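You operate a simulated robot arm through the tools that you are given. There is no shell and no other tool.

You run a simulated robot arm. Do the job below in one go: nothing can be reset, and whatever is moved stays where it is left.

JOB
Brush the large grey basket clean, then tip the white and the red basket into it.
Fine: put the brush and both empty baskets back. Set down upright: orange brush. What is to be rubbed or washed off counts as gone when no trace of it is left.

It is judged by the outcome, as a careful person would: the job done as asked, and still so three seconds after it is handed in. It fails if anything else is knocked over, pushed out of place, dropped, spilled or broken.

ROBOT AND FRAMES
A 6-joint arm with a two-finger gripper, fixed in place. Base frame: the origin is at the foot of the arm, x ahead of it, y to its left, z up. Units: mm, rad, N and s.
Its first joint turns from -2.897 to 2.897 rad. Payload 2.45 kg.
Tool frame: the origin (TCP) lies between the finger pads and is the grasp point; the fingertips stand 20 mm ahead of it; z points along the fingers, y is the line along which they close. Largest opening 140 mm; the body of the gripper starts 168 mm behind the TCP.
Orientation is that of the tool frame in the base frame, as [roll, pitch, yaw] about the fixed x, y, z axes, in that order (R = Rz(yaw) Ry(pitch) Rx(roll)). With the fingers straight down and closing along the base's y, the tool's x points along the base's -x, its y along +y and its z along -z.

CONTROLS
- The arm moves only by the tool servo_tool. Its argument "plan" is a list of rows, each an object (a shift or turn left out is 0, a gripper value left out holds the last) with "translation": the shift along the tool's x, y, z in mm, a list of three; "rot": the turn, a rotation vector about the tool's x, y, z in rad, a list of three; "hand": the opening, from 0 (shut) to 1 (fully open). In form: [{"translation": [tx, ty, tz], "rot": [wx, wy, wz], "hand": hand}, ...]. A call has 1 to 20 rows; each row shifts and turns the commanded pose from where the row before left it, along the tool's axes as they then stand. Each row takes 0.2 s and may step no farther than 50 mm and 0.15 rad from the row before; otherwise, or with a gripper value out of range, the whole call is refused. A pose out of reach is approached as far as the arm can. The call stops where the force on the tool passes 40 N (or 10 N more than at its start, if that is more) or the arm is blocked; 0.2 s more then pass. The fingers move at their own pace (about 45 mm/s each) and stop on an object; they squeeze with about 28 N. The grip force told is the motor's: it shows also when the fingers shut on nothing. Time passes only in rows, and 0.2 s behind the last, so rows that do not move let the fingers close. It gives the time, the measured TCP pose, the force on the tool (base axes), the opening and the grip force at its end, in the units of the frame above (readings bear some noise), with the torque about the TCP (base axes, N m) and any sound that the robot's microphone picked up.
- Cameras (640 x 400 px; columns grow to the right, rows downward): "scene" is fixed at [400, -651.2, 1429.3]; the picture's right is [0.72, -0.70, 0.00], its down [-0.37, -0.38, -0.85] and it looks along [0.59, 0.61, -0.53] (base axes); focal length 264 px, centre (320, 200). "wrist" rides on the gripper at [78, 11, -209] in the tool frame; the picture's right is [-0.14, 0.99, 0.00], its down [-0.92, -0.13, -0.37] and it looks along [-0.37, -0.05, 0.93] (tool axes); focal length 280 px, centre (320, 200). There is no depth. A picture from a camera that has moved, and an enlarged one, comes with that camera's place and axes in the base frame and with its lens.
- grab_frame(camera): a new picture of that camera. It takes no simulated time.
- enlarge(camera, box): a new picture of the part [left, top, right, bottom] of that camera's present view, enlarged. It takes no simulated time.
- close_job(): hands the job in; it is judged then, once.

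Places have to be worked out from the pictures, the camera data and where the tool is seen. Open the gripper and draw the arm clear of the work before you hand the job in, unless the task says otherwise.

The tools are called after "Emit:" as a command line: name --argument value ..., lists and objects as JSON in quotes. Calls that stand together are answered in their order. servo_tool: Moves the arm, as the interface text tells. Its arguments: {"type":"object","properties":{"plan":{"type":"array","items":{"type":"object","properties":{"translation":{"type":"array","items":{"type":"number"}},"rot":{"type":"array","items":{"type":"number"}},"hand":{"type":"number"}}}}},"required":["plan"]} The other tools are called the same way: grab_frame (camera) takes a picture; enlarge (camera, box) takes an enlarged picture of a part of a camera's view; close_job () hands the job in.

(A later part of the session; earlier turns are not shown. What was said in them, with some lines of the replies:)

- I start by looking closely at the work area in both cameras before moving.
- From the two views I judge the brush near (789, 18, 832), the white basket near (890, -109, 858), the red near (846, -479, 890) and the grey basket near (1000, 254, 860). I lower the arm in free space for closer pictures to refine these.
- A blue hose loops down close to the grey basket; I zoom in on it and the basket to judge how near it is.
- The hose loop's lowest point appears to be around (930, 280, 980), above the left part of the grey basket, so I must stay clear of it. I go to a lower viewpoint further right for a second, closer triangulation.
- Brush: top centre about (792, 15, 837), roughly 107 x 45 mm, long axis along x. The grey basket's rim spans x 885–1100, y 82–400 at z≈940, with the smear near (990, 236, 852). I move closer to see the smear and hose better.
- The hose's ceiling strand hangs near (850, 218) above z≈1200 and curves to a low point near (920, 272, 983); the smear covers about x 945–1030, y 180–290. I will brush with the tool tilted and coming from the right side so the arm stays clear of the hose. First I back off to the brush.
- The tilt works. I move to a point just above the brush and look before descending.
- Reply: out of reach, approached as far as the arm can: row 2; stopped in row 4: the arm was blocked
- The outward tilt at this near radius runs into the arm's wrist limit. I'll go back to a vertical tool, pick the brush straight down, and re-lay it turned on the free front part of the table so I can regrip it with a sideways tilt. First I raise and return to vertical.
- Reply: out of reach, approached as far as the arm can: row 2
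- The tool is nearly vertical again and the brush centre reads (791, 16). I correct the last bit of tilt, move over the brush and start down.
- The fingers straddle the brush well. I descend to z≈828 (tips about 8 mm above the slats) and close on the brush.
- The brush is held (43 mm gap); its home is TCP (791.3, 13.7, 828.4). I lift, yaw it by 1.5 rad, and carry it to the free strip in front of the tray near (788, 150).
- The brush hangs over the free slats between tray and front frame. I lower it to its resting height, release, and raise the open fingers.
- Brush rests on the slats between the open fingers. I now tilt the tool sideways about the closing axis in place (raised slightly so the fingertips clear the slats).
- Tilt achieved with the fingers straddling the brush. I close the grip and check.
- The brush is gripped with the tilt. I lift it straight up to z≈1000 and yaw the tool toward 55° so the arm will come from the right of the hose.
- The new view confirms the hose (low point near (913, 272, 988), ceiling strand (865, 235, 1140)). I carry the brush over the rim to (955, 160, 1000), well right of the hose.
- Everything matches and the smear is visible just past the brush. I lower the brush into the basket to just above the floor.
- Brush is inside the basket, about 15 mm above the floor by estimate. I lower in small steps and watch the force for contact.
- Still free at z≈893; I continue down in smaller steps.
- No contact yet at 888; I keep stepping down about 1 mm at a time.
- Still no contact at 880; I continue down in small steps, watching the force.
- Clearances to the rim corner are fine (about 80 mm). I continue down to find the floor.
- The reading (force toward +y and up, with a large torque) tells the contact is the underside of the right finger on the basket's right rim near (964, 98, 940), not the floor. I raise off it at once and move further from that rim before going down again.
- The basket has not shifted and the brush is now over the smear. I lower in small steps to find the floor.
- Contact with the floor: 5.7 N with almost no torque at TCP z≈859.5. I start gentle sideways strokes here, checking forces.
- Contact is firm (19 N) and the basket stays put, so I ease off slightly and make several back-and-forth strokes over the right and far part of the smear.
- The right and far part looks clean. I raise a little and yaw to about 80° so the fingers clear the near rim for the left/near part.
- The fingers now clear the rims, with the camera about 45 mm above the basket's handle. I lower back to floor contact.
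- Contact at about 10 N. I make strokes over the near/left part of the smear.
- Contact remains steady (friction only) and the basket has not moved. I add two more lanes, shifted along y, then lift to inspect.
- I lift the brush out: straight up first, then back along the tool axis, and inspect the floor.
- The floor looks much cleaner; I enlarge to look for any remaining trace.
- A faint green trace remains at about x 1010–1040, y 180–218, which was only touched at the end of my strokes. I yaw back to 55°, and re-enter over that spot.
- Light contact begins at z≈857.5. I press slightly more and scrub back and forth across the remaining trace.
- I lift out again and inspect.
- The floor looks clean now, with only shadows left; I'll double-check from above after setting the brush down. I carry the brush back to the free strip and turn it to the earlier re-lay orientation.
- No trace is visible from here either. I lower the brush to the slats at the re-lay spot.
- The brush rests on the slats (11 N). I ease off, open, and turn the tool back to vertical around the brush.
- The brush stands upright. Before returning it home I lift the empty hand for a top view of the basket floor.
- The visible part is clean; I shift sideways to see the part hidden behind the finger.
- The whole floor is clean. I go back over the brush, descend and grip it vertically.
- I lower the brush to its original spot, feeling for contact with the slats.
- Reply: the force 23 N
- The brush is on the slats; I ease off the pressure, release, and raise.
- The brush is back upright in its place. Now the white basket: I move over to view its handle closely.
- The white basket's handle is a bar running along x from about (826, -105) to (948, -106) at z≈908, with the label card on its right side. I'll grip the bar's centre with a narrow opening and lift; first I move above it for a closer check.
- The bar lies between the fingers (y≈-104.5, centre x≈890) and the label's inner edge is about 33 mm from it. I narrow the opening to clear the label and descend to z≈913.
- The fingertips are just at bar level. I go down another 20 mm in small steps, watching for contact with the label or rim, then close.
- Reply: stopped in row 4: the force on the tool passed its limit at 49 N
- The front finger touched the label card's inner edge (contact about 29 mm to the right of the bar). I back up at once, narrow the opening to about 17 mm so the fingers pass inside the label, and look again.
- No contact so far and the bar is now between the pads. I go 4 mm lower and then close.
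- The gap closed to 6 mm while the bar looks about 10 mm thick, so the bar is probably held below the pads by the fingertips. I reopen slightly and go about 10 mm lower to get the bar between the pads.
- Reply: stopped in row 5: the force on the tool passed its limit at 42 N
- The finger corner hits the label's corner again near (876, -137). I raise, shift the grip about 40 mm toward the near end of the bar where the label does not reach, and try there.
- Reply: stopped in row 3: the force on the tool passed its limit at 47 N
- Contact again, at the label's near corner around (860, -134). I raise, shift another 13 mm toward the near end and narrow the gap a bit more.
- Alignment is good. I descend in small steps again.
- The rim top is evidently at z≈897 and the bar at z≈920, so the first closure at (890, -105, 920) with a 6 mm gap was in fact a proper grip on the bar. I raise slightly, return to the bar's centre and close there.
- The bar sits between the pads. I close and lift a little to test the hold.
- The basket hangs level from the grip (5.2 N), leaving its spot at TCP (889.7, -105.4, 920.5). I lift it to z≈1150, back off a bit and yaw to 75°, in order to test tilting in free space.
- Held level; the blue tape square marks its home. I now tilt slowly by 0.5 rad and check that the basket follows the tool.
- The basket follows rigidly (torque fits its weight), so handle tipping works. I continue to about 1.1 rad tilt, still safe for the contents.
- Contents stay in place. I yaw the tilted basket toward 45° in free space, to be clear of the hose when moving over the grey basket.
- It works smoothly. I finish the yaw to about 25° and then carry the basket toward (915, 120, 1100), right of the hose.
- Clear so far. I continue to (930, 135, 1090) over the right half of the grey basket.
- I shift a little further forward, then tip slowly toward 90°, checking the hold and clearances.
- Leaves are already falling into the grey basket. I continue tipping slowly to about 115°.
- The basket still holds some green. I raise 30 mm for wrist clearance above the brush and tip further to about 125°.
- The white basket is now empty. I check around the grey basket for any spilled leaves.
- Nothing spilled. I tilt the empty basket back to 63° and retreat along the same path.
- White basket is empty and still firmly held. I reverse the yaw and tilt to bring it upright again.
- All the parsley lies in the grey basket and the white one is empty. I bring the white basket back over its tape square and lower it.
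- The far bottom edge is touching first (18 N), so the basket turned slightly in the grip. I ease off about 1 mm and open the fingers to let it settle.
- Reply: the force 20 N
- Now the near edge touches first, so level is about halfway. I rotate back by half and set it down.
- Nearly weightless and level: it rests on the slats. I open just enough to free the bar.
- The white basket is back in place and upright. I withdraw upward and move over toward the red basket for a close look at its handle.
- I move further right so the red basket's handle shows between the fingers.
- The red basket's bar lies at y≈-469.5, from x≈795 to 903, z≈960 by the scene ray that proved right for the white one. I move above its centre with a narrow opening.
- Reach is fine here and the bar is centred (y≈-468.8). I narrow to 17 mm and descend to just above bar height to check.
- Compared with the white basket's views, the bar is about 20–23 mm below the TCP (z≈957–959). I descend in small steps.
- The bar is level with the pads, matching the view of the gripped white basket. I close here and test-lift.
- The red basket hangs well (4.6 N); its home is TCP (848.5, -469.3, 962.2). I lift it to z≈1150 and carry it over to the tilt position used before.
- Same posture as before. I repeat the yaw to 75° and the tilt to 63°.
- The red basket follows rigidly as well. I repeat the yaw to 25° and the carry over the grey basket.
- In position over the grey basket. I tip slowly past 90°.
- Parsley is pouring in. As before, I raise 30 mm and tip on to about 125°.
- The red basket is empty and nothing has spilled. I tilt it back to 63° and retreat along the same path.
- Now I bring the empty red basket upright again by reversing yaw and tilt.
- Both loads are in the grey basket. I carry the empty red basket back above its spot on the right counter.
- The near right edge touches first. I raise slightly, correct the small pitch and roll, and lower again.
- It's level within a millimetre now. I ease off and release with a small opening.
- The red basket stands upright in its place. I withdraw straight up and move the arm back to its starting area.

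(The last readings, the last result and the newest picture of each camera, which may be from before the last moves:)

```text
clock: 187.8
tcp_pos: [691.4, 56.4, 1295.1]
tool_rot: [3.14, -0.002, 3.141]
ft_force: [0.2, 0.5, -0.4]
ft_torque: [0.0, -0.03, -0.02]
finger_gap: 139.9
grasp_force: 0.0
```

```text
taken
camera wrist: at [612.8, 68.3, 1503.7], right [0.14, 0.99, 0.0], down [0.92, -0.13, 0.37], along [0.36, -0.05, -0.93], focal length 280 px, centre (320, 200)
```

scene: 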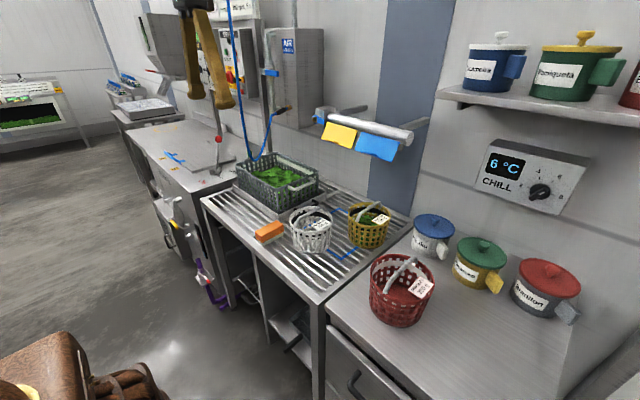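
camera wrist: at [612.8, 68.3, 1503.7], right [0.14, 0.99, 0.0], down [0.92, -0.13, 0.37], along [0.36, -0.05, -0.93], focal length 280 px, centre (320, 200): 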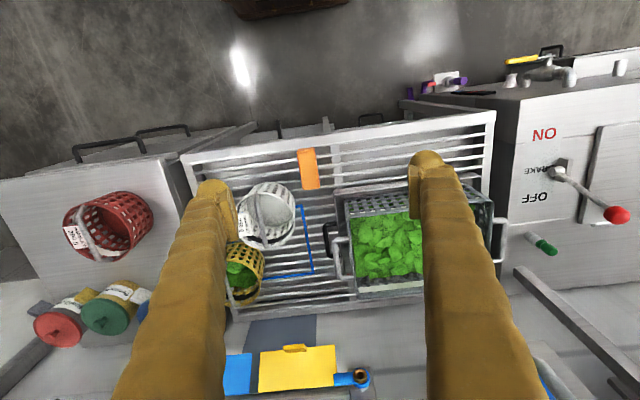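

Everything appears in place. I zoom in once more on table, brush and baskets to check for spilled leaves or anything out of place.

Emit:
enlarge --camera "scene" --box '[190, 130, 450, 340]'

Emit:
enlarge --camera "wrist" --box '[180, 100, 520, 320]'

Emit:
enlarge --camera "scene" --box '[220, 140, 350, 260]'

```text
1.90 times, centred on (320, 235) of scene
camera zoom: at [400.0, -651.2, 1429.3], right [0.72, -0.7, 0.0], down [-0.37, -0.38, -0.85], along [0.59, 0.61, -0.53], focal length 502 px, centre (320, 133)
```

zoom: 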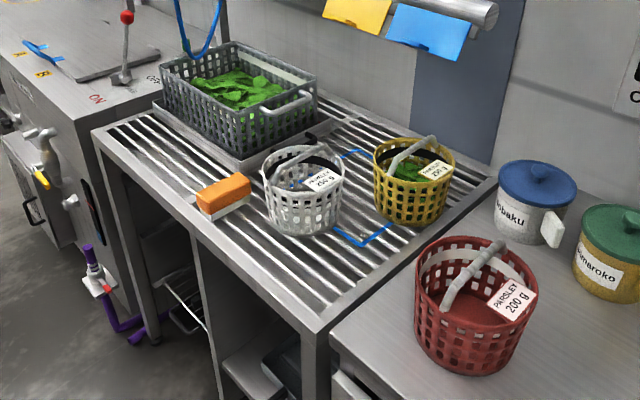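

```text
1.82 times, centred on (350, 210) of wrist
camera zoom: at [612.8, 68.3, 1503.7], right [0.14, 0.99, 0.0], down [0.92, -0.13, 0.37], along [0.36, -0.05, -0.93], focal length 510 px, centre (266, 182)
```

zoom: 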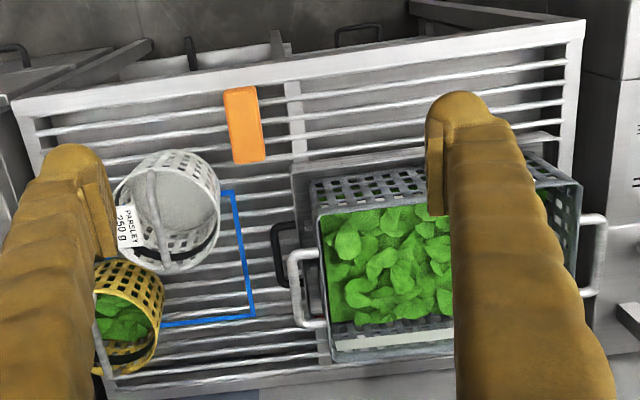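

```text
3.33 times, centred on (285, 200) of scene
camera zoom: at [400.0, -651.2, 1429.3], right [0.72, -0.7, 0.0], down [-0.37, -0.38, -0.85], along [0.59, 0.61, -0.53], focal length 879 px, centre (437, 200)
```

zoom: 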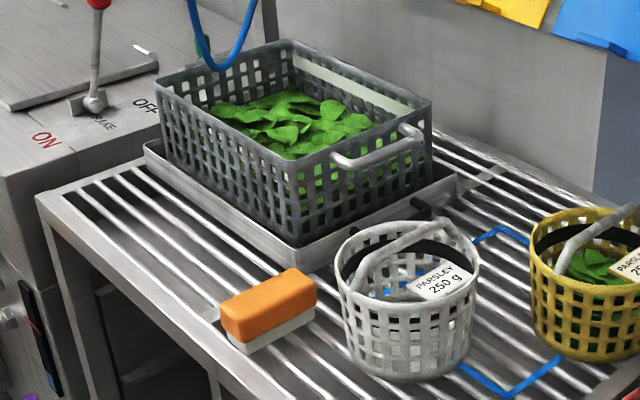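

The grey basket was brushed until no trace of the smear showed from several views, and it now holds the parsley from the white and red baskets. The brush is back upright, both empty baskets are back in their places, nothing is spilled, and the arm is clear with the gripper open, so I hand the job in.

Emit:
close_job

```text
The job is handed in.
```

The large grey basket is brushed clean, and the parsley from the white and the red basket is in it. I checked the basket floor from several angles before tipping anything in, and no trace of the smear was left.

- **Brush and baskets:** The orange brush is back upright where it was. The white and red baskets are empty and standing upright in their original spots, within a few millimetres.
- **Contacts along the way:**
  - The underside of a finger pressed lightly on the grey basket's right rim once, while I was lowering the brush.
  - A finger pressed on the white basket's label card several times, with peaks of 42–49 N, while I was finding its handle.
  - A finger also pressed on the white basket's near rim once.
  - The pictures showed nothing shifted or damaged.
- **Final look:** The last pictures showed no spilled leaves, and the yellow basket, jars and hose looked untouched. The gripper is open and the arm is clear of the work.
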